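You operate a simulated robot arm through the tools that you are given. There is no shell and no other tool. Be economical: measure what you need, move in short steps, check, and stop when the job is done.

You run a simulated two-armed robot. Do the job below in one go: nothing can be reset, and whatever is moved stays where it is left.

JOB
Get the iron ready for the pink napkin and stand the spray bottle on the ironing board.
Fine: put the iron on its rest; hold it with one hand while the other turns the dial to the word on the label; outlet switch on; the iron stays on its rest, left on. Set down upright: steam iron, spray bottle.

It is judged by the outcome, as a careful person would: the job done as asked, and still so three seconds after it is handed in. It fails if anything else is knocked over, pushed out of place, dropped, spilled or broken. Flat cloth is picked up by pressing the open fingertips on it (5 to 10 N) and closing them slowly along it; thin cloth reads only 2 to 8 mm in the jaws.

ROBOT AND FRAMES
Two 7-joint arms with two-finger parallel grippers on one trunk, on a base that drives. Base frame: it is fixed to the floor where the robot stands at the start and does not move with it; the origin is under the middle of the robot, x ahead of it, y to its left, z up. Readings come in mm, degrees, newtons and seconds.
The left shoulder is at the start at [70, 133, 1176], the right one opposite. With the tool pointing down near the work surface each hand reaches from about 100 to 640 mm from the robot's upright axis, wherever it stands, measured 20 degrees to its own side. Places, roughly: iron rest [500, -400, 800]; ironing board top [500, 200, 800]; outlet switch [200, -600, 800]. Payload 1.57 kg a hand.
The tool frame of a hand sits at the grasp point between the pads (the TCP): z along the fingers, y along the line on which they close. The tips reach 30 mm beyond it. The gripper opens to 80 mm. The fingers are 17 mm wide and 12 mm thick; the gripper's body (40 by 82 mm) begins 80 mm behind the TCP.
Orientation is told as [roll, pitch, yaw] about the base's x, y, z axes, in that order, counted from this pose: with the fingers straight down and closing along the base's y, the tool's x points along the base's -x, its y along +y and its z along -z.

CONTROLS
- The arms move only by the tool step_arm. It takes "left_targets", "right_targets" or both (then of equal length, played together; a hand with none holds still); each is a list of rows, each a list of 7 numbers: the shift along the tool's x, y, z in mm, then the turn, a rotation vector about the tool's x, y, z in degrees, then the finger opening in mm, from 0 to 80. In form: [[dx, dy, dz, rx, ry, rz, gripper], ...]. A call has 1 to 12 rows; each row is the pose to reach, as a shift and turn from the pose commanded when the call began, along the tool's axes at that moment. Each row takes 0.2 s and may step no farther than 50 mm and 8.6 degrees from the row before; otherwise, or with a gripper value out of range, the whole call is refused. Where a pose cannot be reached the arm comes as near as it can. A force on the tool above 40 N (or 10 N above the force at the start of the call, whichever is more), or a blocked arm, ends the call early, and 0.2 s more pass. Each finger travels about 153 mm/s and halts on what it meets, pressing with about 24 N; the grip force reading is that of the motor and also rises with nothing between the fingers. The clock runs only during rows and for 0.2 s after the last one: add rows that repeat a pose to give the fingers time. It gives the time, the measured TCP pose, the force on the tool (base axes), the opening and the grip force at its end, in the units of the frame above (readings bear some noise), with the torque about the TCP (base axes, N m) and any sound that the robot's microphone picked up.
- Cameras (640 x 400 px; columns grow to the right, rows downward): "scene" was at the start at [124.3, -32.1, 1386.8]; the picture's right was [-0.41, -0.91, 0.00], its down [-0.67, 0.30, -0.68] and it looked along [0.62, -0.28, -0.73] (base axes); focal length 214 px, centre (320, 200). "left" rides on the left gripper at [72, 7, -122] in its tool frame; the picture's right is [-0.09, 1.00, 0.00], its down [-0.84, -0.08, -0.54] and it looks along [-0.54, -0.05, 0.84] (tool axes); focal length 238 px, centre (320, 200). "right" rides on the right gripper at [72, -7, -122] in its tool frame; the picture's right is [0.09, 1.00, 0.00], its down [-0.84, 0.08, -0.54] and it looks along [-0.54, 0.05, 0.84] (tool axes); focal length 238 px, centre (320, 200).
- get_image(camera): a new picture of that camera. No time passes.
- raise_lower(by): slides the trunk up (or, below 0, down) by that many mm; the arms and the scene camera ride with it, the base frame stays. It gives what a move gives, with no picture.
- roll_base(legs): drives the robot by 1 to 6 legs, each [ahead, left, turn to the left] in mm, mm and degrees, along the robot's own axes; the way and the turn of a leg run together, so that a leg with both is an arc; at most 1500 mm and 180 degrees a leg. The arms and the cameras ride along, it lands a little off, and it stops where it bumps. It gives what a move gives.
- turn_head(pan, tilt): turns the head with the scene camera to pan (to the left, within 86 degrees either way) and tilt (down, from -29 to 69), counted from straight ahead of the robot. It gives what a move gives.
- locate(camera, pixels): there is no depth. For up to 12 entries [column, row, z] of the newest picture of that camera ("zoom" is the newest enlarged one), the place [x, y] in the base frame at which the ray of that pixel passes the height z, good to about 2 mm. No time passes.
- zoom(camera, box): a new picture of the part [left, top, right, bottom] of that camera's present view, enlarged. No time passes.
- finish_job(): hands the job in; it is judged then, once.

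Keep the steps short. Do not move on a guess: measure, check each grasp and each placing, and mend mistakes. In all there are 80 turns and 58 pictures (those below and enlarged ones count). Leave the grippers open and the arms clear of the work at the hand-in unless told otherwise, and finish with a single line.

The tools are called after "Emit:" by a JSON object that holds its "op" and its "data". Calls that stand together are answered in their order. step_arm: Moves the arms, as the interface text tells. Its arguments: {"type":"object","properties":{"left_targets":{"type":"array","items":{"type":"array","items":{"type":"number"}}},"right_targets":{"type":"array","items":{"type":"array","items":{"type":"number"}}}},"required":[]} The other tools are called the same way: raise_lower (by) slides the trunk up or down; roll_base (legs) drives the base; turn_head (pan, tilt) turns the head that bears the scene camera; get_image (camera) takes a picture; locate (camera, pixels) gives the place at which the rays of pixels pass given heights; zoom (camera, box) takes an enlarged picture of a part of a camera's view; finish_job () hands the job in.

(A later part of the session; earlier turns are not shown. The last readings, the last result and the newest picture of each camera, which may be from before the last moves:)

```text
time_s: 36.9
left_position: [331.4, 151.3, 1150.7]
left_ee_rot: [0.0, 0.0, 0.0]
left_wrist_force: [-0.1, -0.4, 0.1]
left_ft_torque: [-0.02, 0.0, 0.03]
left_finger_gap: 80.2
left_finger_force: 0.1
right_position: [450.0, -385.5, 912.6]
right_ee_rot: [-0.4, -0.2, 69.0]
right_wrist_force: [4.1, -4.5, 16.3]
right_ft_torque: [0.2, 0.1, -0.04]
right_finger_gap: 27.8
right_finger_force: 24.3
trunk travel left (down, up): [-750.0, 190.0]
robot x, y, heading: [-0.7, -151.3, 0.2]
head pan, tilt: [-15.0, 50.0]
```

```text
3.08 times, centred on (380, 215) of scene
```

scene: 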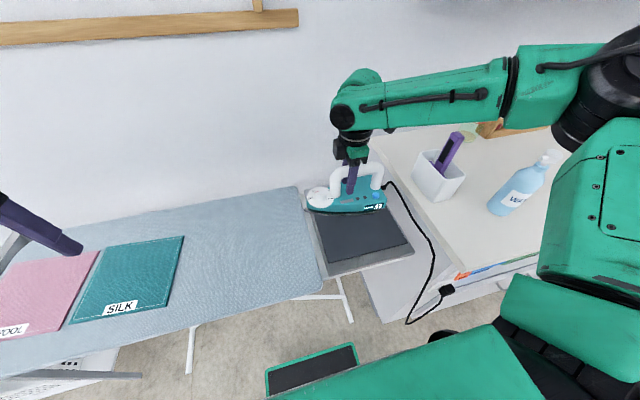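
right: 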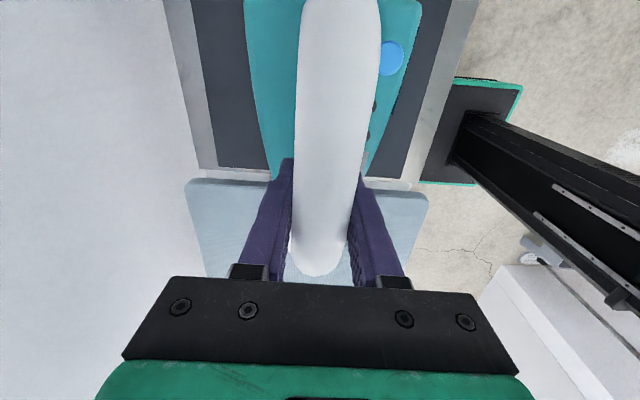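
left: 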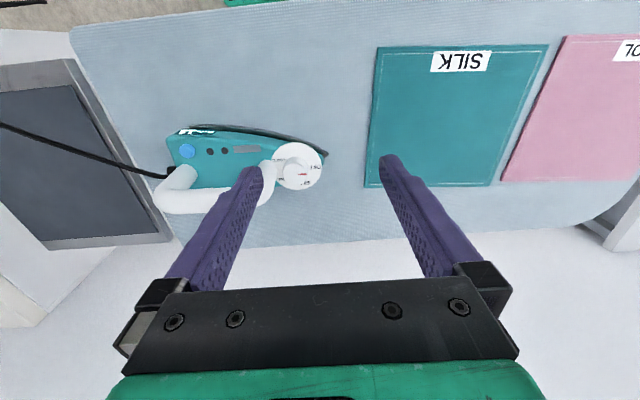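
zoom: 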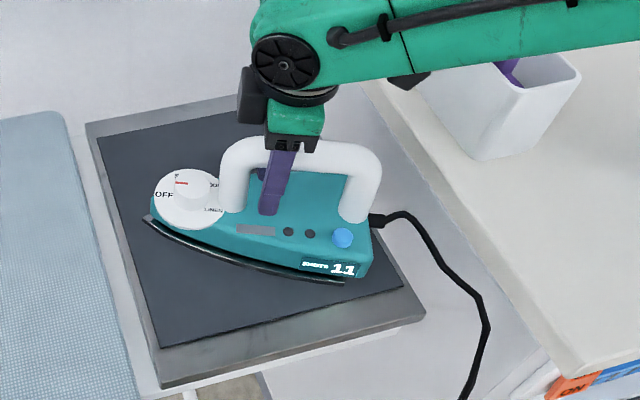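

The iron sits on the pad (contact felt, all of it inside the frame). I open, rise straight up and pull the right hand back toward the robot.

Emit:
{"op": "step_arm", "data": {"right_targets": [[0, 0, -2, 0, 0, 0, 10], [0, 0, -2, 0, 0, 0, 70], [0, 0, -2, 0, 0, 0, 70], [0, 0, -2, 0, 0, 0, 70], [0, 0, -30, 0, 0, 0, 70], [0, 0, -75, 0, 0, 0, 70], [0, 0, -120, 0, 0, 0, 70], [0, 0, -168, 0, 0, 0, 70], [-15, 41, -168, 0, 0, 0, 70], [-30, 83, -168, 0, 0, 0, 70], [-44, 124, -168, 0, 0, 0, 70], [-44, 124, -168, 0, 0, 0, 70]]}}

Emit:
{"op": "roll_base", "data": {"legs": [[0, 0, -25]]}}

Emit:
{"op": "turn_head", "data": {"pan": 0, "tilt": 50}}

Emit:
{"op": "get_image", "data": {"camera": "scene"}}

```text
time_s: 39.5
left_position: [332.0, 152.0, 1150.8]
left_ee_rot: [0.2, 0.0, 0.1]
left_wrist_force: [0.4, 0.0, 0.4]
left_ft_torque: [0.02, 0.01, -0.02]
left_finger_gap: 79.7
left_finger_force: 0.1
right_position: [348.7, -300.9, 1078.2]
right_ee_rot: [0.0, -0.2, 69.0]
right_wrist_force: [-0.2, -0.4, 1.0]
right_ft_torque: [0.03, 0.01, 0.0]
right_finger_gap: 70.1
right_finger_force: 0.1
trunk travel left (down, up): [-750.0, 190.0]
robot x, y, heading: [-1.9, -153.5, 0.1]
head pan, tilt: [-15.0, 50.0]
```

```text
time_s: 41.2
left_position: [429.9, -18.6, 1149.3]
left_ee_rot: [0.0, 0.0, -25.2]
left_wrist_force: [-0.6, -0.2, 0.2]
left_ft_torque: [0.01, 0.01, -0.02]
left_finger_gap: 80.1
left_finger_force: 0.0
right_position: [252.8, -435.9, 1078.1]
right_ee_rot: [0.0, -0.1, 43.8]
right_wrist_force: [-0.2, 0.7, 0.3]
right_ft_torque: [0.01, 0.02, 0.0]
right_finger_gap: 70.2
right_finger_force: 0.1
trunk travel left (down, up): [-750.0, 190.0]
robot x, y, heading: [-3.8, -150.3, -25.4]
head pan, tilt: [-15.0, 50.0]
```

```text
time_s: 42.0
left_position: [430.4, -18.3, 1150.5]
left_ee_rot: [0.0, 0.0, -25.2]
left_wrist_force: [0.2, -0.2, 0.0]
left_ft_torque: [0.01, -0.03, -0.01]
left_finger_gap: 80.0
left_finger_force: 0.0
right_position: [250.7, -435.8, 1078.4]
right_ee_rot: [0.0, -0.1, 43.8]
right_wrist_force: [0.7, 0.4, 0.9]
right_ft_torque: [-0.01, -0.01, -0.02]
right_finger_gap: 69.9
right_finger_force: 0.1
trunk travel left (down, up): [-750.0, 190.0]
robot x, y, heading: [1.9, -147.5, -25.0]
head pan, tilt: [0.0, 50.0]
```

```text
22 pictures are left
```

scene: 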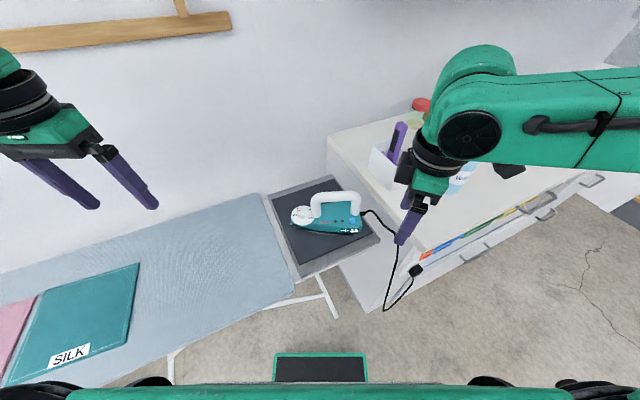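

The iron stands level on the rest. Before bringing the right hand in, I measure the counter edge and box, and the handle ends.

Emit:
{"op": "locate", "data": {"camera": "scene", "pixels": [[328, 140, 900], [328, 140, 950], [422, 252, 900], [422, 252, 950], [375, 172, 900], [375, 172, 950], [371, 152, 1030], [318, 196, 920], [353, 196, 920], [300, 213, 880]]}}

Emit:
{"op": "zoom", "data": {"camera": "scene", "box": [260, 100, 460, 280]}}

```text
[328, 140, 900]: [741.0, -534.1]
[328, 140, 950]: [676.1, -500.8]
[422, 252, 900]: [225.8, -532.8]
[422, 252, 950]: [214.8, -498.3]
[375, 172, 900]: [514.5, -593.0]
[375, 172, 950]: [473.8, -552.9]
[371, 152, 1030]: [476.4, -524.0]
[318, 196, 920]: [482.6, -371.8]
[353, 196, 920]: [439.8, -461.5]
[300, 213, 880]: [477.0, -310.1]
```

```text
2.22 times, centred on (360, 190) of scene
```

zoom: 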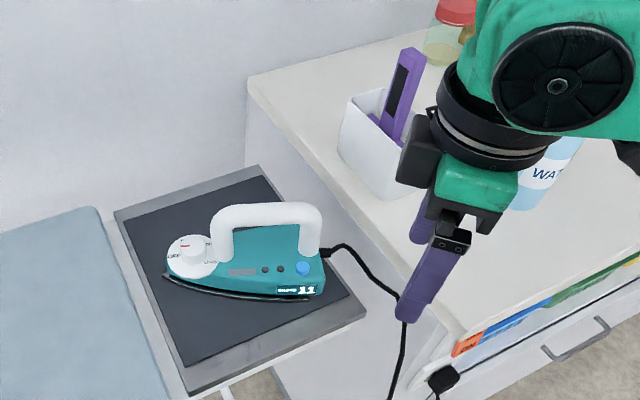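

Counter top is z≈900 with its side at y≈-533, box further right: clear. Knob at [477,-310] fits. I bring the right hand over the rear part of the handle at [434,-431], yaw 69, z 985.

Emit:
{"op": "step_arm", "data": {"right_targets": [[-27, -24, 0, 0, 0, -5, 70], [-54, -49, 0, 0, 0, -10, 70], [-81, -73, 0, 0, 0, -15, 70], [-108, -98, 0, 0, 0, -20, 70], [-135, -122, 0, 0, 0, -25.2, 70], [-135, -122, 45, 0, 0, -25.2, 70], [-135, -122, 93, 0, 0, -25.2, 70], [-135, -122, 93, 0, 0, -25.2, 70]]}}

Emit:
{"op": "get_image", "data": {"camera": "right"}}

```text
time_s: 43.8
left_position: [430.1, -19.3, 1149.9]
left_ee_rot: [0.0, 0.0, -25.3]
left_wrist_force: [-0.3, 0.9, -0.6]
left_ft_torque: [-0.01, 0.02, -0.03]
left_finger_gap: 79.8
left_finger_force: 0.0
right_position: [390.7, -447.7, 994.0]
right_ee_rot: [-0.2, -0.1, 69.0]
right_wrist_force: [0.3, 0.0, -0.5]
right_ft_torque: [-0.01, -0.02, 0.0]
right_finger_gap: 70.2
right_finger_force: 0.1
right hand out of reach, approached as far as the arm can: row 4, 5, 6, 7, 8
trunk travel left (down, up): [-750.0, 190.0]
robot x, y, heading: [0.7, -153.7, -25.2]
head pan, tilt: [0.0, 50.0]
```

```text
20 pictures are left
```

right: 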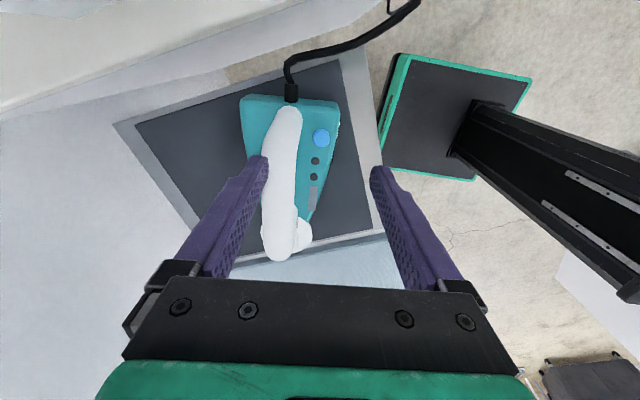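

The right arm is out of reach by ~45 mm here. The base has room (its front corner stays clear of the rest's box), so I drive 45 ahead and 30 left.

Emit:
{"op": "roll_base", "data": {"legs": [[45, 30, 0]]}}

Emit:
{"op": "step_arm", "data": {"right_targets": [[0, 0, 0, 0, 0, 0, 70]]}}

```text
time_s: 44.7
left_position: [478.0, -11.7, 1153.1]
left_ee_rot: [0.1, -0.2, -25.3]
left_wrist_force: [-0.1, -0.6, -1.3]
left_ft_torque: [0.04, -0.04, -0.02]
left_finger_gap: 80.0
left_finger_force: 0.0
right_position: [440.7, -439.7, 995.3]
right_ee_rot: [-0.4, -0.2, 68.9]
right_wrist_force: [-0.9, 0.9, -0.5]
right_ft_torque: [0.01, -0.06, 0.03]
right_finger_gap: 69.8
right_finger_force: 0.1
trunk travel left (down, up): [-750.0, 190.0]
robot x, y, heading: [56.0, -143.5, -25.1]
head pan, tilt: [0.0, 50.0]
```

```text
time_s: 45.1
left_position: [482.0, -11.8, 1150.5]
left_ee_rot: [0.0, 0.0, -25.3]
left_wrist_force: [-0.6, -0.8, 0.2]
left_ft_torque: [0.0, -0.02, -0.04]
left_finger_gap: 79.9
left_finger_force: 0.1
right_position: [443.4, -438.7, 994.9]
right_ee_rot: [-0.2, -0.1, 69.0]
right_wrist_force: [-1.5, -0.9, 0.7]
right_ft_torque: [0.01, -0.01, 0.02]
right_finger_gap: 70.1
right_finger_force: 0.0
trunk travel left (down, up): [-750.0, 190.0]
robot x, y, heading: [52.1, -144.0, -25.1]
head pan, tilt: [0.0, 50.0]
```

Now [443,-439]. I shift to [434,-431] and lower to 970, then look between the fingers.

Emit:
{"op": "step_arm", "data": {"right_targets": [[-4, 11.5, 0, 0, 0, 0, 70], [-4, 11.5, 20, 0, 0, 0, 70], [-4, 11.5, 25, 0, 0, 0, 70], [-4, 11.5, 25, 0, 0, 0, 70]]}}

Emit:
{"op": "get_image", "data": {"camera": "right"}}

```text
time_s: 46.1
left_position: [483.1, -11.6, 1150.9]
left_ee_rot: [0.0, 0.0, -25.2]
left_wrist_force: [0.2, -0.5, -0.3]
left_ft_torque: [0.01, -0.03, 0.03]
left_finger_gap: 80.0
left_finger_force: 0.0
right_position: [434.6, -432.4, 968.5]
right_ee_rot: [-0.1, -0.1, 68.9]
right_wrist_force: [0.0, 0.2, 0.0]
right_ft_torque: [-0.02, -0.02, 0.01]
right_finger_gap: 70.2
right_finger_force: 0.0
trunk travel left (down, up): [-750.0, 190.0]
robot x, y, heading: [54.8, -142.5, -25.5]
head pan, tilt: [0.0, 50.0]
```

```text
19 pictures are left
```

right: 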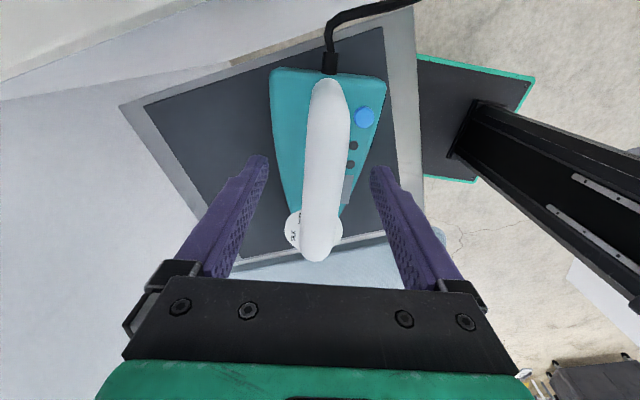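

The bar is centred. I lower the right hand 58 mm and close on the handle; meanwhile the left hand goes above the dial ([477,-313], z 1020, yaw -70).

Emit:
{"op": "step_arm", "data": {"right_targets": [[0, 0, 20, 0, 0, 0, 70], [0, 0, 40, 0, 0, 0, 70], [0, 0, 52, 0, 0, 0, 70], [0, 0, 58, 0, 0, 0, 70], [0, 0, 58, 0, 0, 0, 50], [0, 0, 58, 0, 0, 0, 35], [0, 0, 58, 0, 0, 0, 20], [0, 0, 58, 0, 0, 0, 0], [0, 0, 58, 0, 0, 0, 0], [0, 0, 58, 0, 0, 0, 0]], "left_targets": [[-15, -34, 10, 0, 0, 5, 80], [-30, -68, 20, 0, 0, 10, 80], [-45, -102, 30, 0, 0, 15, 80], [-60, -136, 45, 0, 0, 20, 80], [-75, -170, 60, 0, 0, 25, 75], [-90, -204, 80, 0, 0, 30, 70], [-105, -238, 100, 0, 0, 35, 65], [-123, -275, 120, 0, 0, 40, 60], [-123, -275, 130, 0, 0, 45, 60], [-123, -275, 130, 0, 0, 45, 60]]}}

Emit:
{"op": "get_image", "data": {"camera": "left"}}

Emit:
{"op": "get_image", "data": {"camera": "scene"}}

```text
time_s: 48.3
left_position: [478.2, -314.4, 1018.9]
left_ee_rot: [0.0, 0.1, -70.3]
left_wrist_force: [-1.1, -0.2, -0.1]
left_ft_torque: [0.02, -0.03, 0.0]
left_finger_gap: 60.3
left_finger_force: 0.1
right_position: [422.3, -438.2, 920.2]
right_ee_rot: [-0.1, -0.3, 69.0]
right_wrist_force: [5.4, -3.6, 4.0]
right_ft_torque: [0.05, 0.08, -0.26]
right_finger_gap: 28.2
right_finger_force: 23.9
right hand out of reach, approached as far as the arm can: row 1, 2, 3, 4, 5, 6, 7, 8, 9, 10
trunk travel left (down, up): [-750.0, 190.0]
robot x, y, heading: [52.3, -143.3, -25.4]
head pan, tilt: [0.0, 50.0]
```

```text
18 pictures are left
```

left: 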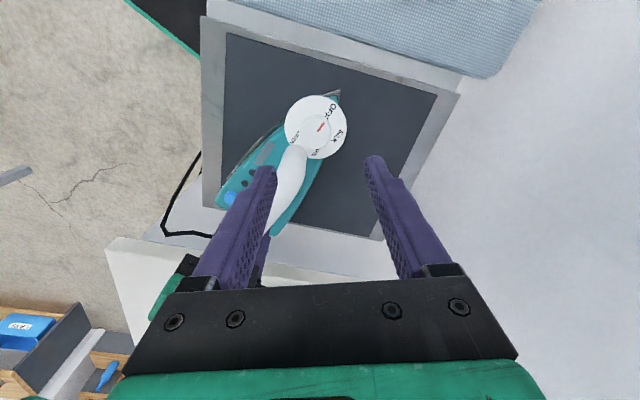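

```text
17 pictures are left
```

scene: 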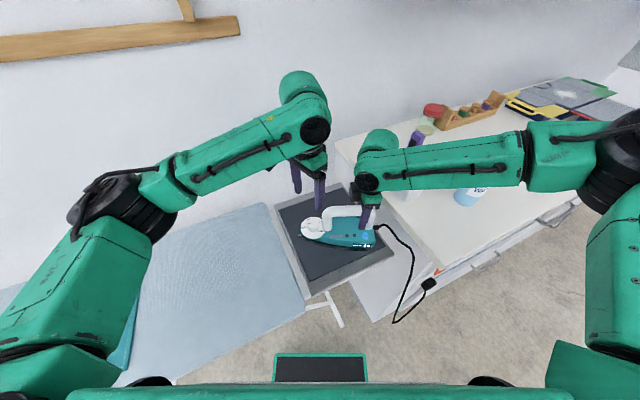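

The right hand holds the handle (28 mm, 24 N), a few mm off due to reach, iron still on the pad. I measure the knob in the left view near (321,126).

Emit:
{"op": "zoom", "data": {"camera": "left", "box": [268, 80, 380, 170]}}

Emit:
{"op": "locate", "data": {"camera": "left", "pixels": [[317, 130, 880], [316, 126, 862], [300, 165, 920], [340, 92, 800]]}}

Emit:
{"op": "locate", "data": {"camera": "scene", "pixels": [[312, 225, 880], [311, 228, 862], [375, 262, 800]]}}

```text
4.44 times, centred on (324, 125) of left
```

zoom: 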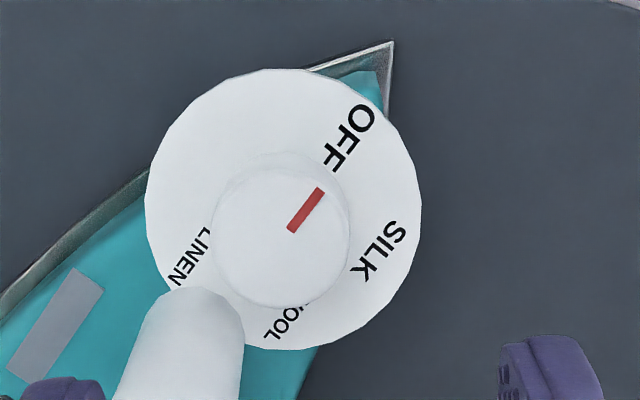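

```text
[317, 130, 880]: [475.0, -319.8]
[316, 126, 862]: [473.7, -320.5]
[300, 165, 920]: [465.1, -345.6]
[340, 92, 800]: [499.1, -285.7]
```

```text
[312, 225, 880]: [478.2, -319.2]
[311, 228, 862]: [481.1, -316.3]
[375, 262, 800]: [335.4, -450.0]
```

Knob centre ≈[476,-319.5], marker on OFF; WOOL lies about 130–135° clockwise. I centre the left hand, lower 120 mm and close on the knob.

Emit:
{"op": "step_arm", "data": {"left_targets": [[-4, -3.6, 20, 0, 0, 0, 56], [-4, -3.6, 55, 0, 0, 0, 56], [-4, -3.6, 90, 0, 0, 0, 56], [-4, -3.6, 108, 0, 0, 0, 56], [-4, -3.6, 115, 0, 0, 0, 56], [-4, -3.6, 119, 0, 0, 0, 56], [-4, -3.6, 119, 0, 0, 0, 45], [-4, -3.6, 119, 0, 0, 0, 38], [-4, -3.6, 119, 0, 0, 0, 30], [-4, -3.6, 119, 0, 0, 0, 20], [-4, -3.6, 119, 0, 0, 0, 20]]}}

Emit:
{"op": "zoom", "data": {"camera": "scene", "box": [260, 150, 420, 280]}}

```text
time_s: 50.7
left_position: [474.2, -319.1, 900.2]
left_ee_rot: [-0.1, 0.0, -70.4]
left_wrist_force: [-11.3, -7.4, 0.0]
left_ft_torque: [-0.01, 0.17, -0.03]
left_finger_gap: 33.4
left_finger_force: 24.6
right_position: [420.9, -439.1, 920.7]
right_ee_rot: [-0.1, -0.4, 68.9]
right_wrist_force: [10.3, 0.4, 4.2]
right_ft_torque: [-0.12, 0.26, -0.5]
right_finger_gap: 28.3
right_finger_force: 23.9
trunk travel left (down, up): [-750.0, 190.0]
robot x, y, heading: [52.8, -143.9, -25.3]
head pan, tilt: [0.0, 50.0]
```

```text
3.08 times, centred on (340, 215) of scene
```

zoom: 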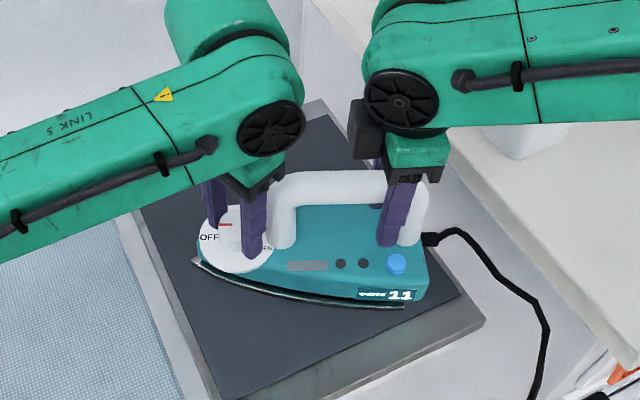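

Gripped at 33.4 mm. I ease 2 mm sideways and turn clockwise 60° in 7.5° rows.

Emit:
{"op": "step_arm", "data": {"left_targets": [[0, -2, 0, 0, 0, 0, 15], [0, -2, 0, 0, 0, 7.5, 15], [0, -2, 0, 0, 0, 15, 15], [0, -2, 0, 0, 0, 22.5, 15], [0, -2, 0, 0, 0, 30, 15], [0, -2, 0, 0, 0, 37.5, 15], [0, -2, 0, 0, 0, 45, 15], [0, -2, 0, 0, 0, 52.5, 15], [0, -2, 0, 0, 0, 60, 15], [0, -2, 0, 0, 0, 60, 15]]}}

Emit:
{"op": "zoom", "data": {"camera": "scene", "box": [260, 150, 420, 280]}}

```text
time_s: 52.9
left_position: [476.8, -318.7, 900.6]
left_ee_rot: [-0.1, 0.0, -130.3]
left_wrist_force: [8.3, 1.0, 0.7]
left_ft_torque: [0.1, -0.83, 0.02]
left_finger_gap: 33.3
left_finger_force: 24.4
right_position: [423.9, -438.9, 920.2]
right_ee_rot: [0.0, -0.1, 68.8]
right_wrist_force: [6.3, -6.2, 7.5]
right_ft_torque: [0.34, 0.03, -0.25]
right_finger_gap: 27.9
right_finger_force: 24.6
trunk travel left (down, up): [-750.0, 190.0]
robot x, y, heading: [52.6, -142.5, -25.3]
head pan, tilt: [0.0, 50.0]
```

```text
3.08 times, centred on (340, 215) of scene
```

zoom: 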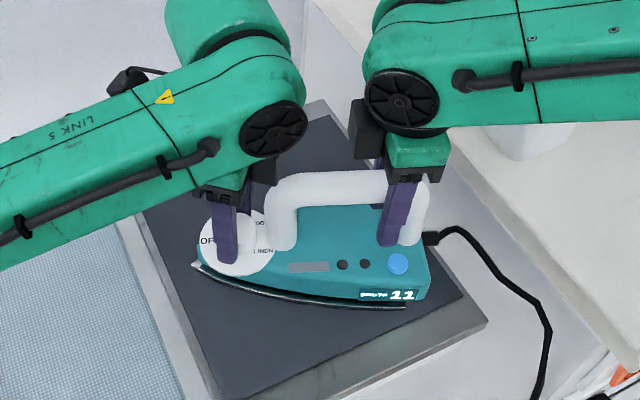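

It turned without slip signs (gap unchanged). I open, rotate back 60°, and regrip.

Emit:
{"op": "step_arm", "data": {"left_targets": [[0, 0, 0, 0, 0, 0, 52], [0, 0, 0, 0, 0, 0, 52], [0, 0, 0, 0, 0, -8, 52], [0, 0, 0, 0, 0, -16, 52], [0, 0, 0, 0, 0, -24, 52], [0, 0, 0, 0, 0, -32, 52], [0, 0, 0, 0, 0, -40, 52], [0, 0, 0, 0, 0, -48, 52], [0, 0, 0, 0, 0, -56, 52], [0, 0, 0, 0, 0, -62, 52], [0, 0, 0, 0, 0, -62, 35], [0, 0, 0, 0, 0, -62, 15]]}}

Emit:
{"op": "step_arm", "data": {"left_targets": [[0, 0, 0, 0, 0, 0, 15], [0, 0, 0, 0, 0, 7.5, 15], [0, 0, 0, 0, 0, 15, 15], [0, 0, 0, 0, 0, 22.5, 15], [0, 0, 0, 0, 0, 30, 15], [0, 0, 0, 0, 0, 37.5, 15], [0, 0, 0, 0, 0, 45, 15], [0, 0, 0, 0, 0, 52.5, 15], [0, 0, 0, 0, 0, 60, 15], [0, 0, 0, 0, 0, 66, 15], [0, 0, 0, 0, 0, 66, 15]]}}

Emit:
{"op": "step_arm", "data": {"left_targets": [[0, 0, 0, 0, 0, 0, 52], [0, 0, 0, 0, 0, 0, 52], [0, 0, -30, 0, 0, 0, 55], [0, 0, -70, 0, 0, -8, 55], [0, 0, -110, 0, 0, -16, 55], [0, 0, -118, 0, 0, -24, 55], [0, 0, -118, 0, 0, -32, 55], [0, 0, -118, 0, 0, -40, 55], [0, 0, -118, 0, 0, -48, 55], [0, 0, -118, 0, 0, -56, 55], [0, 0, -118, 0, 0, -64, 55]]}}

Emit:
{"op": "zoom", "data": {"camera": "left", "box": [268, 80, 380, 170]}}

```text
time_s: 55.5
left_position: [472.8, -318.7, 901.1]
left_ee_rot: [-0.1, 0.0, -68.3]
left_wrist_force: [-6.9, -2.6, 1.1]
left_ft_torque: [0.06, 0.08, 0.0]
left_finger_gap: 33.4
left_finger_force: 24.0
right_position: [421.4, -437.4, 921.5]
right_ee_rot: [-0.3, -0.4, 68.9]
right_wrist_force: [8.6, 1.0, 0.9]
right_ft_torque: [-0.33, 0.36, -0.5]
right_finger_gap: 28.2
right_finger_force: 23.9
trunk travel left (down, up): [-750.0, 190.0]
robot x, y, heading: [51.5, -138.1, -25.0]
head pan, tilt: [0.0, 50.0]
```

```text
time_s: 57.9
left_position: [473.8, -319.4, 901.0]
left_ee_rot: [0.1, 0.0, -134.3]
left_wrist_force: [2.3, -3.4, 0.0]
left_ft_torque: [-0.06, -0.54, 0.02]
left_finger_gap: 33.2
left_finger_force: 24.9
right_position: [423.0, -439.1, 921.3]
right_ee_rot: [-0.2, -0.1, 68.9]
right_wrist_force: [7.4, 3.1, 1.0]
right_ft_torque: [0.34, 0.04, -0.31]
right_finger_gap: 27.8
right_finger_force: 24.0
trunk travel left (down, up): [-750.0, 190.0]
robot x, y, heading: [47.7, -144.9, -25.4]
head pan, tilt: [0.0, 50.0]
```

```text
time_s: 60.3
left_position: [474.1, -319.1, 1018.7]
left_ee_rot: [0.0, 0.1, -70.1]
left_wrist_force: [0.9, 0.2, 0.4]
left_ft_torque: [-0.02, 0.01, 0.03]
left_finger_gap: 54.8
left_finger_force: 0.0
right_position: [421.3, -438.0, 920.4]
right_ee_rot: [0.0, -0.2, 68.9]
right_wrist_force: [3.3, -2.1, 0.0]
right_ft_torque: [-0.13, 0.2, -0.21]
right_finger_gap: 27.8
right_finger_force: 23.7
trunk travel left (down, up): [-750.0, 190.0]
robot x, y, heading: [54.8, -139.9, -25.1]
head pan, tilt: [0.0, 50.0]
```

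```text
4.44 times, centred on (324, 125) of left
```

zoom: 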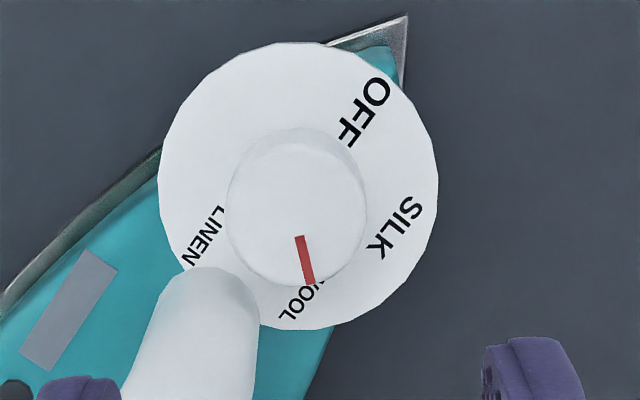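

The marker points at ~79° in the picture, WOOL's centre is at ~87°. I go down again, regrip and turn 7.5° more.

Emit:
{"op": "step_arm", "data": {"left_targets": [[0, 0, 40, 0, 0, 0, 55], [0, 0, 80, 0, 0, 0, 55], [0, 0, 108, 0, 0, 0, 55], [0, 0, 118, 0, 0, 0, 55], [0, 0, 118, 0, 0, 0, 35], [0, 0, 118, 0, 0, 0, 15], [0, 0, 118, 0, 0, 0, 15], [0, 0, 118, 0, 0, 4, 15], [0, 0, 118, 0, 0, 7.5, 15], [0, 0, 118, 0, 0, 7.5, 15], [0, 0, 118, 0, 0, 7.5, 52], [0, 0, 118, 0, 0, 7.5, 52]]}}

Emit:
{"op": "step_arm", "data": {"left_targets": [[0, 0, -30, 0, 0, 0, 55], [0, 0, -70, 0, 0, 0, 55], [0, 0, -118, 0, 0, -7.5, 55], [0, 0, -118, 0, 0, -7.5, 55]]}}

Emit:
{"op": "zoom", "data": {"camera": "left", "box": [268, 80, 380, 170]}}

```text
time_s: 62.9
left_position: [474.0, -316.9, 900.9]
left_ee_rot: [0.0, 0.2, -77.6]
left_wrist_force: [-0.5, 0.2, 0.0]
left_ft_torque: [0.03, 0.01, -0.02]
left_finger_gap: 52.0
left_finger_force: 0.0
right_position: [421.0, -438.4, 920.2]
right_ee_rot: [-0.1, -0.3, 68.9]
right_wrist_force: [3.0, -1.1, -0.2]
right_ft_torque: [0.17, 0.03, -0.24]
right_finger_gap: 28.2
right_finger_force: 24.5
trunk travel left (down, up): [-750.0, 190.0]
robot x, y, heading: [49.3, -149.0, -25.0]
head pan, tilt: [0.0, 50.0]
```

```text
time_s: 63.9
left_position: [475.3, -318.7, 1020.2]
left_ee_rot: [0.0, 0.1, -70.3]
left_wrist_force: [0.7, 0.5, 0.2]
left_ft_torque: [0.06, 0.01, -0.02]
left_finger_gap: 54.9
left_finger_force: 0.0
right_position: [419.6, -438.9, 920.8]
right_ee_rot: [-0.1, -0.2, 69.1]
right_wrist_force: [3.7, -1.7, -0.6]
right_ft_torque: [-0.04, 0.15, -0.2]
right_finger_gap: 27.9
right_finger_force: 24.3
trunk travel left (down, up): [-750.0, 190.0]
robot x, y, heading: [54.3, -141.8, -25.2]
head pan, tilt: [0.0, 50.0]
```

```text
4.44 times, centred on (324, 125) of left
```

zoom: 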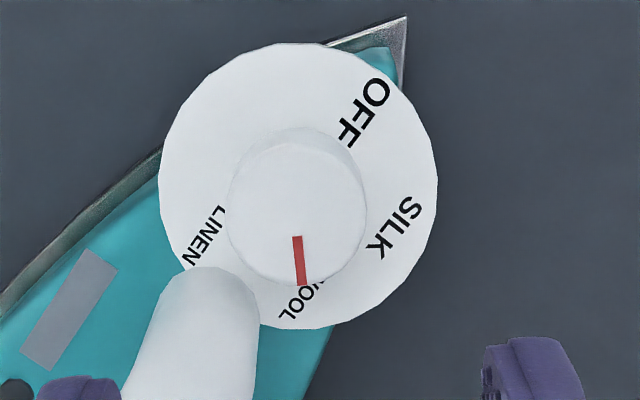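

The marker now aims at WOOL. I release the handle with the right hand, rise, pull it back, and move the left hand off to the left.

Emit:
{"op": "step_arm", "data": {"right_targets": [[0, 0, 0, 0, 0, 0, 72], [0, 0, 0, 0, 0, 0, 72], [0, 0, 0, 0, 0, 0, 72], [0, 0, -40, 0, 0, 0, 72], [0, 0, -80, 0, 0, 0, 72], [0, 0, -120, 0, 0, 0, 72], [0, 0, -165, 0, 0, 0, 72], [-4, 48, -165, 0, 0, 0, 72], [-8, 96, -165, 0, 0, 0, 72], [-11, 143, -165, 0, 0, 0, 72]], "left_targets": [[0, 0, 0, 0, 0, 0, 55], [0, 0, -10, 0, 0, 0, 55], [0, 0, -30, 0, 0, 0, 55], [30, 0, -60, 0, 0, 0, 55], [60, 0, -90, 0, 0, 0, 60], [95, 0, -100, 0, 0, 0, 70], [130, 0, -100, 0, 0, 0, 80], [165, 0, -100, 0, 0, 0, 80], [200, 0, -100, 0, 0, 0, 80], [235, 0, -100, 0, 0, 0, 80]]}}

Emit:
{"op": "get_image", "data": {"camera": "scene"}}

```text
time_s: 66.1
left_position: [390.7, -95.4, 1121.2]
left_ee_rot: [0.1, 0.0, -70.3]
left_wrist_force: [-0.2, -0.2, 0.5]
left_ft_torque: [0.0, -0.02, 0.02]
left_finger_gap: 80.0
left_finger_force: 0.1
right_position: [287.0, -372.9, 1086.0]
right_ee_rot: [-0.3, -0.2, 69.0]
right_wrist_force: [-0.9, 0.6, 0.0]
right_ft_torque: [-0.02, -0.03, 0.01]
right_finger_gap: 71.9
right_finger_force: 0.1
trunk travel left (down, up): [-750.0, 190.0]
robot x, y, heading: [54.0, -140.8, -25.0]
head pan, tilt: [0.0, 50.0]
```

```text
11 pictures are left
```

scene: 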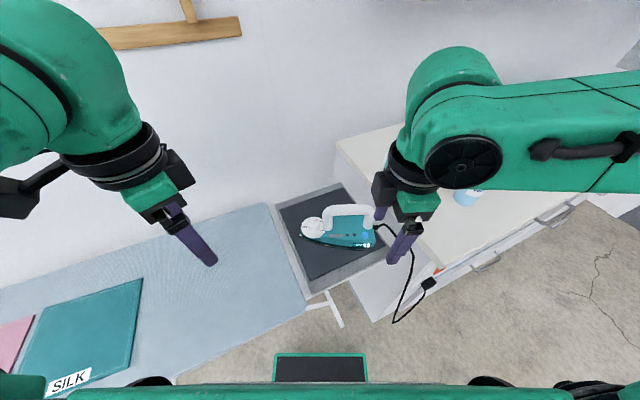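

The iron stands alone on the rest. Next the switch: I drive back 110 and right 60 so the right hand can work at the cabinet front.

Emit:
{"op": "roll_base", "data": {"legs": [[-110, 0, 0], [0, -60, 0]]}}

```text
time_s: 67.9
left_position: [271.4, -100.3, 1119.5]
left_ee_rot: [-0.3, 0.0, -70.2]
left_wrist_force: [1.0, 1.0, -0.2]
left_ft_torque: [-0.02, 0.03, 0.04]
left_finger_gap: 79.9
left_finger_force: 0.0
right_position: [167.5, -379.2, 1085.6]
right_ee_rot: [0.0, 0.1, 69.1]
right_wrist_force: [1.1, 0.5, -0.6]
right_ft_torque: [-0.02, 0.0, 0.02]
right_finger_gap: 72.0
right_finger_force: 0.0
trunk travel left (down, up): [-750.0, 190.0]
robot x, y, heading: [-71.5, -150.2, -25.1]
head pan, tilt: [0.0, 50.0]
```

I move the right hand to [110,-575,1000], yaw 0, so its camera faces the switch.

Emit:
{"op": "step_arm", "data": {"right_targets": [[23, -2, 5, 0, 0, 7.7, 80], [45, -4, 10, 0, 0, 15.4, 80], [68, -6, 20, 0, 0, 23, 80], [90, -8, 30, 0, 0, 30.8, 80], [113, -10, 42, 0, 0, 38.5, 80], [136, -12, 54, 0, 0, 46.2, 80], [158, -14, 66, 0, 0, 53.9, 80], [181, -16, 76, 0, 0, 61.5, 80], [203, -17, 86, 0, 0, 69, 80], [203, -17, 86, 0, 0, 69, 80]]}}

Emit:
{"op": "get_image", "data": {"camera": "right"}}

```text
time_s: 70.1
left_position: [268.1, -105.8, 1119.4]
left_ee_rot: [-0.1, 0.1, -70.2]
left_wrist_force: [-0.3, 0.8, -0.4]
left_ft_torque: [0.02, 0.02, -0.02]
left_finger_gap: 79.8
left_finger_force: 0.0
right_position: [108.7, -579.5, 998.6]
right_ee_rot: [0.1, -0.2, -0.1]
right_wrist_force: [0.7, 0.6, -0.3]
right_ft_torque: [0.02, 0.03, 0.01]
right_finger_gap: 80.2
right_finger_force: 0.0
trunk travel left (down, up): [-750.0, 190.0]
robot x, y, heading: [-71.5, -147.8, -25.1]
head pan, tilt: [0.0, 50.0]
```

```text
10 pictures are left
```

right: 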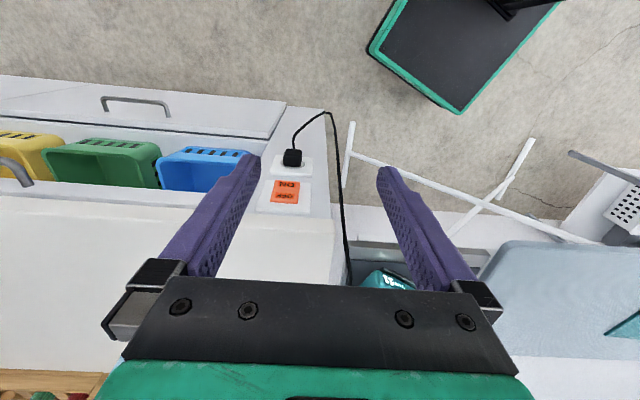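

The switch shows near (285,191) and the plug at (292,157). I measure and zoom.

Emit:
{"op": "zoom", "data": {"camera": "right", "box": [250, 135, 350, 225]}}

Emit:
{"op": "locate", "data": {"camera": "right", "pixels": [[285, 191, 850], [285, 191, 800], [286, 184, 800], [285, 198, 800], [292, 157, 800], [322, 108, 800], [332, 240, 900]]}}

```text
4.44 times, centred on (300, 180) of right
```

zoom: 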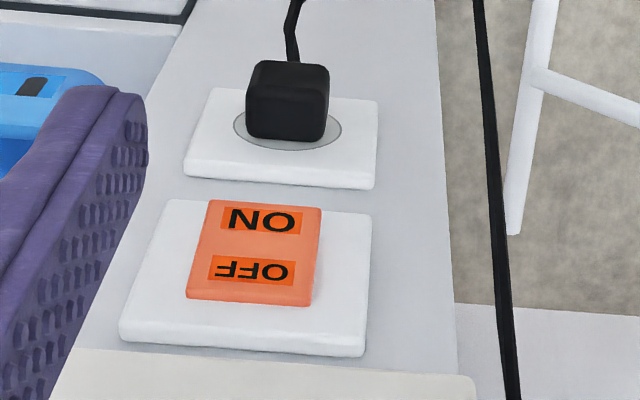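

```text
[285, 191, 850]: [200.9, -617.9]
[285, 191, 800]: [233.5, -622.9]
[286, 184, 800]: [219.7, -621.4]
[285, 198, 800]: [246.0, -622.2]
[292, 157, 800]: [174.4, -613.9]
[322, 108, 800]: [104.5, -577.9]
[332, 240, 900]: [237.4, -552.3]
```

Triangulating: switch face near x≈240, y≈-622; ON half at about z 775, plug below it. I close the fingers, tilt the tool 45° forward and stand off at x 160.

Emit:
{"op": "step_arm", "data": {"right_targets": [[-5, -8, 30, 0, -7.5, 0, 60], [-12, -16, 65, 0, -15, 0, 40], [-20, -24, 100, 0, -22.5, 0, 20], [-30, -32, 135, 0, -30, 0, 0], [-40, -38, 168, 0, -37.5, 0, 0], [-51, -42, 198, 0, -45, 0, 0], [-51, -42, 198, 0, -45, 0, 0]]}}

Emit:
{"op": "get_image", "data": {"camera": "right"}}

```text
time_s: 71.7
left_position: [268.2, -104.4, 1119.5]
left_ee_rot: [-0.1, 0.0, -70.3]
left_wrist_force: [-0.8, -0.2, -0.3]
left_ft_torque: [-0.03, 0.02, 0.01]
left_finger_gap: 80.3
left_finger_force: 0.1
right_position: [138.2, -642.9, 828.1]
right_ee_rot: [2.6, -39.5, -1.7]
right_wrist_force: [0.9, 0.1, -0.6]
right_ft_torque: [0.0, -0.03, 0.0]
right_finger_gap: 0.1
right_finger_force: 21.3
right hand out of reach, approached as far as the arm can: row 6
trunk travel left (down, up): [-750.0, 190.0]
robot x, y, heading: [-75.9, -147.2, -25.1]
head pan, tilt: [0.0, 50.0]
```

```text
8 pictures are left
```

right: 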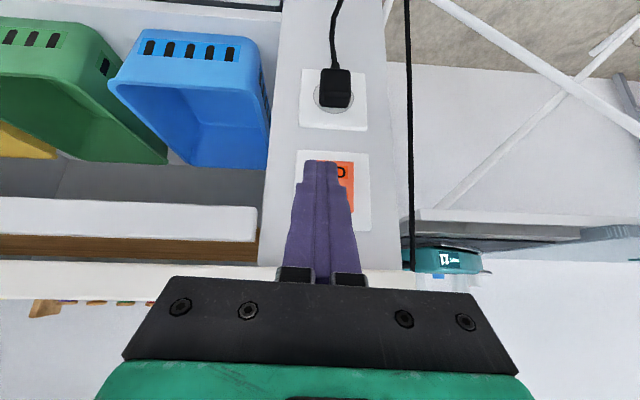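

This view shows the orange rocker just right of the fingertips (columns to 355, rows 160–213). I measure its ray from here, no picture spent.

Emit:
{"op": "locate", "data": {"camera": "right", "pixels": [[354, 163, 770], [354, 163, 800], [352, 213, 800], [352, 213, 830], [345, 173, 770], [345, 173, 790], [338, 103, 740], [338, 103, 770]]}}

```text
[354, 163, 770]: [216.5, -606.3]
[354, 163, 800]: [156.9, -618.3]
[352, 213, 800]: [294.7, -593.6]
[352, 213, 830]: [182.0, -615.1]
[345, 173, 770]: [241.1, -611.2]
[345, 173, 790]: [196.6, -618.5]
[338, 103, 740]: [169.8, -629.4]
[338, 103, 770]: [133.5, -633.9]
```

Switch spans z 759–813, face x≈239 at the ON end, y≈-620. The arm was at its limit, so I drive right 70 and ahead 30 to get closer.

Emit:
{"op": "roll_base", "data": {"legs": [[0, -70, 0], [30, 0, 0]]}}

Emit:
{"op": "step_arm", "data": {"right_targets": [[0, 0, 0, 0, 0, 0, 0]]}}

```text
time_s: 73.2
left_position: [262.9, -177.1, 1120.6]
left_ee_rot: [0.2, -0.1, -70.1]
left_wrist_force: [0.3, -0.1, -0.1]
left_ft_torque: [-0.02, -0.05, 0.02]
left_finger_gap: 80.1
left_finger_force: 0.1
right_position: [133.4, -716.3, 830.2]
right_ee_rot: [2.3, -39.7, -1.5]
right_wrist_force: [0.4, 0.1, 0.1]
right_ft_torque: [0.01, -0.02, 0.03]
right_finger_gap: 0.1
right_finger_force: 21.1
trunk travel left (down, up): [-750.0, 190.0]
robot x, y, heading: [-74.4, -225.0, -24.9]
head pan, tilt: [0.0, 50.0]
```

```text
time_s: 73.5
left_position: [264.5, -181.1, 1119.8]
left_ee_rot: [0.1, 0.0, -70.2]
left_wrist_force: [-0.7, -0.1, 0.0]
left_ft_torque: [0.0, -0.03, -0.01]
left_finger_gap: 79.9
left_finger_force: 0.1
right_position: [133.5, -720.5, 827.2]
right_ee_rot: [2.5, -39.7, -1.9]
right_wrist_force: [0.5, -0.4, 0.0]
right_ft_torque: [0.0, -0.01, -0.02]
right_finger_gap: 0.0
right_finger_force: 21.3
trunk travel left (down, up): [-750.0, 190.0]
robot x, y, heading: [-78.1, -224.7, -25.4]
head pan, tilt: [0.0, 50.0]
```

I move to about [175,-620,815] and read the true pose.

Emit:
{"op": "step_arm", "data": {"right_targets": [[0, 40, 0, 0, 0, 0, 0], [0, 80, 0, 0, 0, 0, 0], [-12, 100, 18, 0, 0, 0, 0], [-12, 100, 18, 0, 0, 0, 0]]}}

```text
time_s: 74.5
left_position: [264.1, -181.0, 1120.4]
left_ee_rot: [0.0, 0.0, -70.2]
left_wrist_force: [0.0, 0.1, 0.1]
left_ft_torque: [0.02, 0.02, -0.01]
left_finger_gap: 80.1
left_finger_force: 0.0
right_position: [155.9, -620.4, 825.0]
right_ee_rot: [2.6, -39.6, -1.8]
right_wrist_force: [-0.1, 0.0, 0.0]
right_ft_torque: [0.01, 0.02, -0.01]
right_finger_gap: 0.0
right_finger_force: 20.9
trunk travel left (down, up): [-750.0, 190.0]
robot x, y, heading: [-77.2, -230.4, -25.2]
head pan, tilt: [0.0, 50.0]
```

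Tracking is good. I bring the tip to about 20 mm in front of the ON half and press forward in small rows, watching force and sound.

Emit:
{"op": "step_arm", "data": {"right_targets": [[-7, 0, 26, 0, 0, 0, 0], [-15, 0, 51, 0, 0, 0, 0], [-22.7, 0, 57.4, 0, 0, 0, 0], [-26.5, 0, 60.6, 0, 0, 0, 0], [-30.4, 0, 63.7, 0, 0, 0, 0], [-34.2, 0, 67, 0, 0, 0, 0], [-36.6, 0, 69, 0, 0, 0, 0], [-38.9, 0, 71, 0, 0, 0, 0]]}}

```text
time_s: 76.1
left_position: [261.0, -180.1, 1121.2]
left_ee_rot: [0.3, -0.2, -70.3]
left_wrist_force: [0.7, 0.0, -0.1]
left_ft_torque: [0.02, 0.02, 0.0]
left_finger_gap: 80.3
left_finger_force: 0.0
right_position: [215.1, -619.1, 791.5]
right_ee_rot: [2.6, -38.7, -2.3]
right_wrist_force: [-21.5, 1.2, 6.0]
right_ft_torque: [0.04, 0.31, 0.09]
right_finger_gap: 0.0
right_finger_force: 21.2
trunk travel left (down, up): [-750.0, 190.0]
robot x, y, heading: [-76.0, -229.0, -25.1]
head pan, tilt: [0.0, 50.0]
heard: click
stopped in row 7 (right hand): the force on the tool passed its limit at 44 N (the readings are from after the stop); the commanded pose is now the measured one
```

Heard a click with contact at the tip near x 235. I back off and look.

Emit:
{"op": "step_arm", "data": {"right_targets": [[15, 0, -13, 0, 0, 0, 0], [38, 0, -32, 0, 0, 0, 0], [55, -30, -50, 0, 0, 0, 0], [60, -70, -60, 0, 0, 0, 0], [60, -70, -60, 0, 0, 0, 0]]}}

Emit:
{"op": "zoom", "data": {"camera": "right", "box": [290, 60, 470, 230]}}

```text
time_s: 77.3
left_position: [264.8, -181.4, 1119.5]
left_ee_rot: [0.0, 0.0, -70.3]
left_wrist_force: [-0.8, 0.2, 0.3]
left_ft_torque: [-0.02, 0.03, -0.01]
left_finger_gap: 80.0
left_finger_force: 0.1
right_position: [134.8, -687.2, 797.7]
right_ee_rot: [2.9, -38.6, -2.1]
right_wrist_force: [0.9, -0.1, -0.7]
right_ft_torque: [0.0, 0.06, 0.02]
right_finger_gap: 0.1
right_finger_force: 20.8
right hand out of reach, approached as far as the arm can: row 3
trunk travel left (down, up): [-750.0, 190.0]
robot x, y, heading: [-77.3, -227.1, -25.3]
head pan, tilt: [0.0, 50.0]
```

```text
2.35 times, centred on (380, 145) of right
```

zoom: 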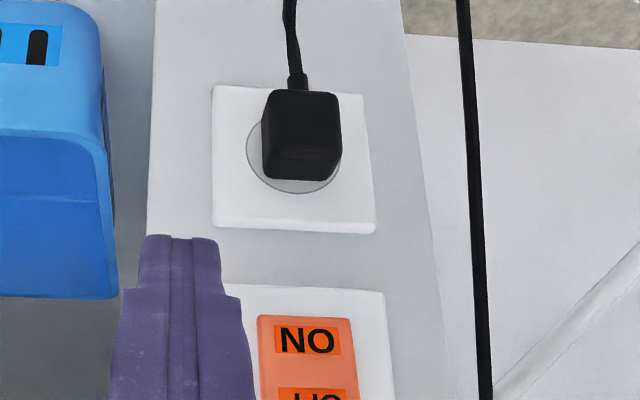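

The click came and the ON half looks pressed flush; I'll verify again from above later. Now I straighten and raise the right hand.

Emit:
{"op": "step_arm", "data": {"right_targets": [[-10, 0, -40, 0, 0, 0, 0], [-30, 0, -70, 0, 4, 0, 20], [-50, 0, -100, 0, 10, 0, 40], [-75, 0, -130, 0, 17, 0, 60], [-100, 0, -160, 0, 24, 0, 80], [-125, 0, -190, 0, 31, 0, 80], [-150, 0, -217, 0, 37, 0, 80], [-175, 0, -243, 0, 38.6, 0, 80], [-175, 0, -243, 0, 38.6, 0, 80]]}}

Emit:
{"op": "turn_head", "data": {"pan": -30, "tilt": 48}}

```text
time_s: 79.3
left_position: [264.8, -181.9, 1119.1]
left_ee_rot: [0.1, 0.1, -70.3]
left_wrist_force: [0.3, -0.5, 0.2]
left_ft_torque: [0.01, -0.04, -0.01]
left_finger_gap: 79.9
left_finger_force: 0.0
right_position: [121.3, -699.2, 1096.5]
right_ee_rot: [2.1, -0.2, -0.5]
right_wrist_force: [0.0, -0.8, 1.2]
right_ft_torque: [0.02, 0.0, 0.01]
right_finger_gap: 79.9
right_finger_force: 0.0
trunk travel left (down, up): [-750.0, 190.0]
robot x, y, heading: [-72.7, -226.2, -25.3]
head pan, tilt: [0.0, 50.0]
```

```text
time_s: 80.2
left_position: [264.4, -181.6, 1120.1]
left_ee_rot: [0.1, 0.0, -70.4]
left_wrist_force: [-0.6, -0.1, 0.1]
left_ft_torque: [-0.04, 0.0, 0.04]
left_finger_gap: 80.0
left_finger_force: 0.1
right_position: [119.6, -699.0, 1094.6]
right_ee_rot: [2.1, -0.3, -0.5]
right_wrist_force: [-0.4, -0.5, 0.3]
right_ft_torque: [0.01, 0.03, -0.01]
right_finger_gap: 79.9
right_finger_force: 0.1
trunk travel left (down, up): [-750.0, 190.0]
robot x, y, heading: [-73.9, -228.9, -25.3]
head pan, tilt: [-30.0, 48.0]
```

One right-camera picture should show both the switch and the bottle.

Emit:
{"op": "get_image", "data": {"camera": "right"}}

```text
6 pictures are left
```

right: 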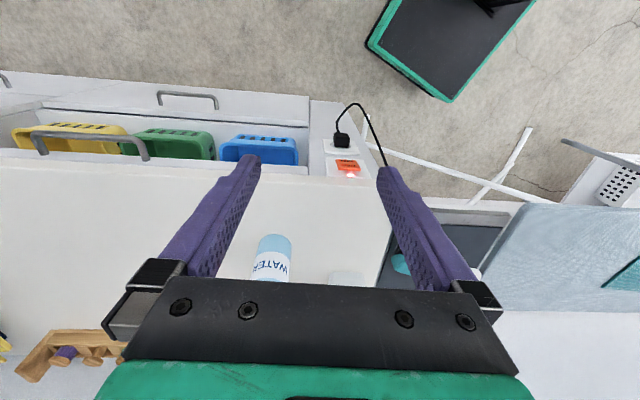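

The switch now has a glowing lamp: it's on. The bottle's base shows around (273,240). I locate it at counter height.

Emit:
{"op": "locate", "data": {"camera": "right", "pixels": [[273, 234, 900], [256, 245, 900], [291, 245, 900], [255, 278, 970], [289, 280, 970], [333, 176, 900], [390, 200, 900], [160, 98, 800]]}}

```text
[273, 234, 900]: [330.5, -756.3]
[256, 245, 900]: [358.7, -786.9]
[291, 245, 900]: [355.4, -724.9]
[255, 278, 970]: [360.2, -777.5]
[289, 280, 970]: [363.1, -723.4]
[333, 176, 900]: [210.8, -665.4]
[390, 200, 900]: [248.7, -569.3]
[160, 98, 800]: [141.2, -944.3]
```

Bottle centre ≈[361,-755], about 60 mm wide. There's a pulled-out drawer in front of the counter, so I keep the base well back: back 100, turn left 25, strafe right 350.

Emit:
{"op": "roll_base", "data": {"legs": [[-100, 0, 0], [0, 0, 25.3], [0, -175, 0], [0, -175, 0]]}}

```text
time_s: 84.8
left_position: [123.4, -344.4, 1118.3]
left_ee_rot: [-0.2, -0.2, -45.2]
left_wrist_force: [0.3, -0.9, 1.4]
left_ft_torque: [-0.04, 0.01, -0.01]
left_finger_gap: 80.1
left_finger_force: 0.1
right_position: [211.4, -875.3, 1098.4]
right_ee_rot: [1.9, -0.2, 24.7]
right_wrist_force: [0.5, 0.3, 0.6]
right_ft_torque: [-0.04, 0.01, 0.01]
right_finger_gap: 79.8
right_finger_force: 0.0
trunk travel left (down, up): [-750.0, 190.0]
robot x, y, heading: [-168.1, -533.0, -0.3]
head pan, tilt: [-30.0, 48.0]
```

I bring the right hand to a standoff in front of the bottle ([255,-755]), first squaring yaw, then tilting 45° forward.

Emit:
{"op": "step_arm", "data": {"right_targets": [[-18, 18, 14, 0.4, 0, 5, 80], [-36, 36, 28, 0.8, 0, 10, 80], [-54, 54, 42, 1.2, 0, 15, 80], [-72, 72, 56, 1.6, 0, 20, 80], [-90, 91, 70, 1.8, 0, 24.7, 80], [-90, 91, 70, 1.8, 0, 24.7, 80]]}}

Emit:
{"op": "step_arm", "data": {"right_targets": [[0, 0, 7, 0, -7.5, 0, 80], [0, 0, 14, 0, -15, 0, 80], [0, 0, 21, 0, -22.5, 0, 80], [0, 0, 28, 0, -30, 0, 80], [0, 0, 38, 0, -37.5, 0, 80], [0, 0, 45, 0, -45, 0, 80], [0, 0, 45, 0, -45, 0, 80]]}}

Emit:
{"op": "get_image", "data": {"camera": "right"}}

```text
time_s: 86.2
left_position: [122.8, -348.0, 1119.7]
left_ee_rot: [0.1, 0.0, -45.2]
left_wrist_force: [0.1, 0.8, 0.3]
left_ft_torque: [0.01, 0.0, -0.02]
left_finger_gap: 79.9
left_finger_force: 0.0
right_position: [259.1, -858.7, 1022.0]
right_ee_rot: [0.7, 0.2, 0.4]
right_wrist_force: [-0.1, -1.5, 0.3]
right_ft_torque: [0.0, 0.01, -0.01]
right_finger_gap: 79.8
right_finger_force: 0.1
right hand out of reach, approached as far as the arm can: row 3, 4, 5, 6
trunk travel left (down, up): [-750.0, 190.0]
robot x, y, heading: [-166.7, -530.4, 0.0]
head pan, tilt: [-30.0, 48.0]
```

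```text
time_s: 87.8
left_position: [122.7, -347.9, 1120.4]
left_ee_rot: [0.0, 0.0, -45.1]
left_wrist_force: [0.0, 0.0, -0.7]
left_ft_torque: [-0.03, -0.03, 0.01]
left_finger_gap: 80.1
left_finger_force: 0.1
right_position: [259.3, -856.9, 976.0]
right_ee_rot: [0.4, -44.8, -0.2]
right_wrist_force: [1.0, 0.8, 0.7]
right_ft_torque: [-0.03, 0.01, -0.01]
right_finger_gap: 80.0
right_finger_force: 0.0
trunk travel left (down, up): [-750.0, 190.0]
robot x, y, heading: [-167.3, -528.4, -0.4]
head pan, tilt: [-30.0, 48.0]
```

```text
5 pictures are left
```

right: 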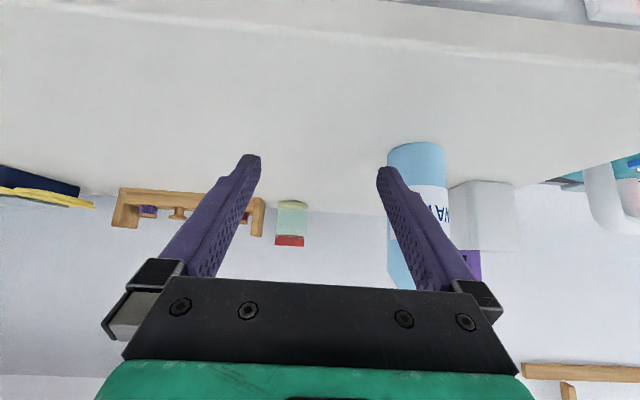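

The hand stopped short in y (−857) but the tilt is right. I measure the bottle from this view before shifting left.

Emit:
{"op": "locate", "data": {"camera": "right", "pixels": [[416, 143, 900], [388, 152, 900], [446, 152, 900], [387, 200, 960], [449, 200, 960]]}}

Emit:
{"op": "step_arm", "data": {"right_targets": [[0, 35, 0, 0, 0, 0, 80], [0, 70, 0, 0, 0, 0, 80], [0, 101, 0, 0, 0, 0, 80], [0, 101, 0, 0, 0, 0, 80]]}}

```text
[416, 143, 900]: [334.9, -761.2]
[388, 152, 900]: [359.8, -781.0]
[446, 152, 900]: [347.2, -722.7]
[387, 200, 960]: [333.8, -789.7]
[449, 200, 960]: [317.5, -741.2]
```

```text
time_s: 88.8
left_position: [122.7, -348.3, 1121.3]
left_ee_rot: [0.1, 0.2, -45.2]
left_wrist_force: [0.1, -0.5, -0.7]
left_ft_torque: [0.05, -0.03, 0.0]
left_finger_gap: 79.9
left_finger_force: 0.0
right_position: [264.1, -759.9, 973.7]
right_ee_rot: [0.7, -44.8, -0.5]
right_wrist_force: [-0.3, 0.1, -0.7]
right_ft_torque: [0.03, -0.01, 0.0]
right_finger_gap: 79.9
right_finger_force: 0.1
right hand out of reach, approached as far as the arm can: row 3, 4
trunk travel left (down, up): [-750.0, 190.0]
robot x, y, heading: [-169.9, -532.8, -0.3]
head pan, tilt: [-30.0, 48.0]
```

Hand y is −760, bottle −754, and the arm is at a limit leftward. I nudge the base left 7 mm, then try advancing 50 mm with the arm.

Emit:
{"op": "roll_base", "data": {"legs": [[0, 7, 0]]}}

Emit:
{"op": "step_arm", "data": {"right_targets": [[-7, 0, 7, 0, 0, 0, 80], [-18, 0, 18, 0, 0, 0, 80], [-28, 0, 28, 0, 0, 0, 80], [-28, 0, 28, 0, 0, 0, 80]]}}

```text
time_s: 89.6
left_position: [122.8, -342.8, 1119.8]
left_ee_rot: [0.1, 0.1, -45.2]
left_wrist_force: [-0.6, -0.6, 0.3]
left_ft_torque: [0.01, 0.01, 0.03]
left_finger_gap: 79.9
left_finger_force: 0.1
right_position: [264.8, -755.0, 973.4]
right_ee_rot: [0.8, -44.8, -0.4]
right_wrist_force: [1.1, 0.1, -1.0]
right_ft_torque: [0.0, -0.01, -0.02]
right_finger_gap: 80.0
right_finger_force: 0.0
trunk travel left (down, up): [-750.0, 190.0]
robot x, y, heading: [-166.9, -525.3, -0.2]
head pan, tilt: [-30.0, 48.0]
```

```text
time_s: 90.6
left_position: [122.7, -340.3, 1119.6]
left_ee_rot: [0.1, 0.1, -45.2]
left_wrist_force: [0.3, -0.6, -0.2]
left_ft_torque: [0.03, -0.02, -0.02]
left_finger_gap: 80.0
left_finger_force: 0.0
right_position: [304.4, -752.3, 973.3]
right_ee_rot: [0.5, -44.7, -0.3]
right_wrist_force: [0.1, -0.5, 0.2]
right_ft_torque: [0.02, 0.0, 0.0]
right_finger_gap: 79.7
right_finger_force: 0.1
trunk travel left (down, up): [-750.0, 190.0]
robot x, y, heading: [-166.3, -526.2, -0.2]
head pan, tilt: [-30.0, 48.0]
```

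Forward works. I check the bottle between the fingers before enclosing it.

Emit:
{"op": "get_image", "data": {"camera": "right"}}

```text
4 pictures are left
```

right: 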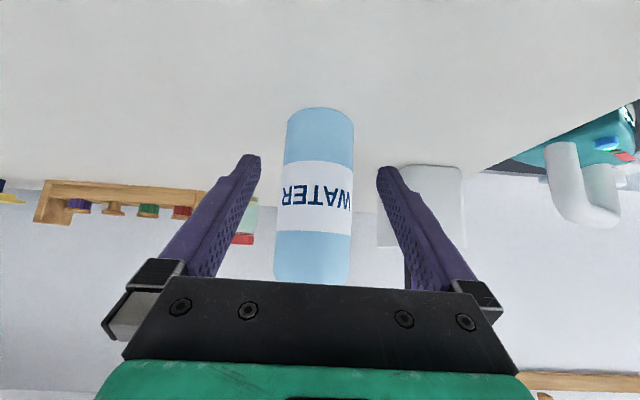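

Well centred. I advance 54 mm so that the bottle is at the grasp point, then close.

Emit:
{"op": "step_arm", "data": {"right_targets": [[-13, 0, 13, 0, 0, 0, 80], [-26, 0, 26, 0, 0, 0, 80], [-38, 0, 38, 0, 0, 0, 80], [-38, 0, 38, 0, 0, 0, 72], [-38, 0, 38, 0, 0, 0, 66], [-38, 0, 38, 0, 0, 0, 58], [-38, 0, 38, 0, 0, 0, 48], [-38, 0, 38, 0, 0, 0, 40], [-38, 0, 38, 0, 0, 0, 40]]}}

```text
time_s: 92.6
left_position: [122.5, -340.5, 1118.6]
left_ee_rot: [0.1, 0.0, -45.2]
left_wrist_force: [-0.6, -0.1, -1.0]
left_ft_torque: [-0.02, 0.03, 0.0]
left_finger_gap: 79.9
left_finger_force: 0.1
right_position: [358.3, -753.2, 970.6]
right_ee_rot: [0.5, -44.8, -0.3]
right_wrist_force: [-0.1, -1.8, 0.0]
right_ft_torque: [-0.11, -0.02, 0.02]
right_finger_gap: 56.9
right_finger_force: 24.2
trunk travel left (down, up): [-750.0, 190.0]
robot x, y, heading: [-169.5, -526.8, -0.4]
head pan, tilt: [-30.0, 48.0]
```

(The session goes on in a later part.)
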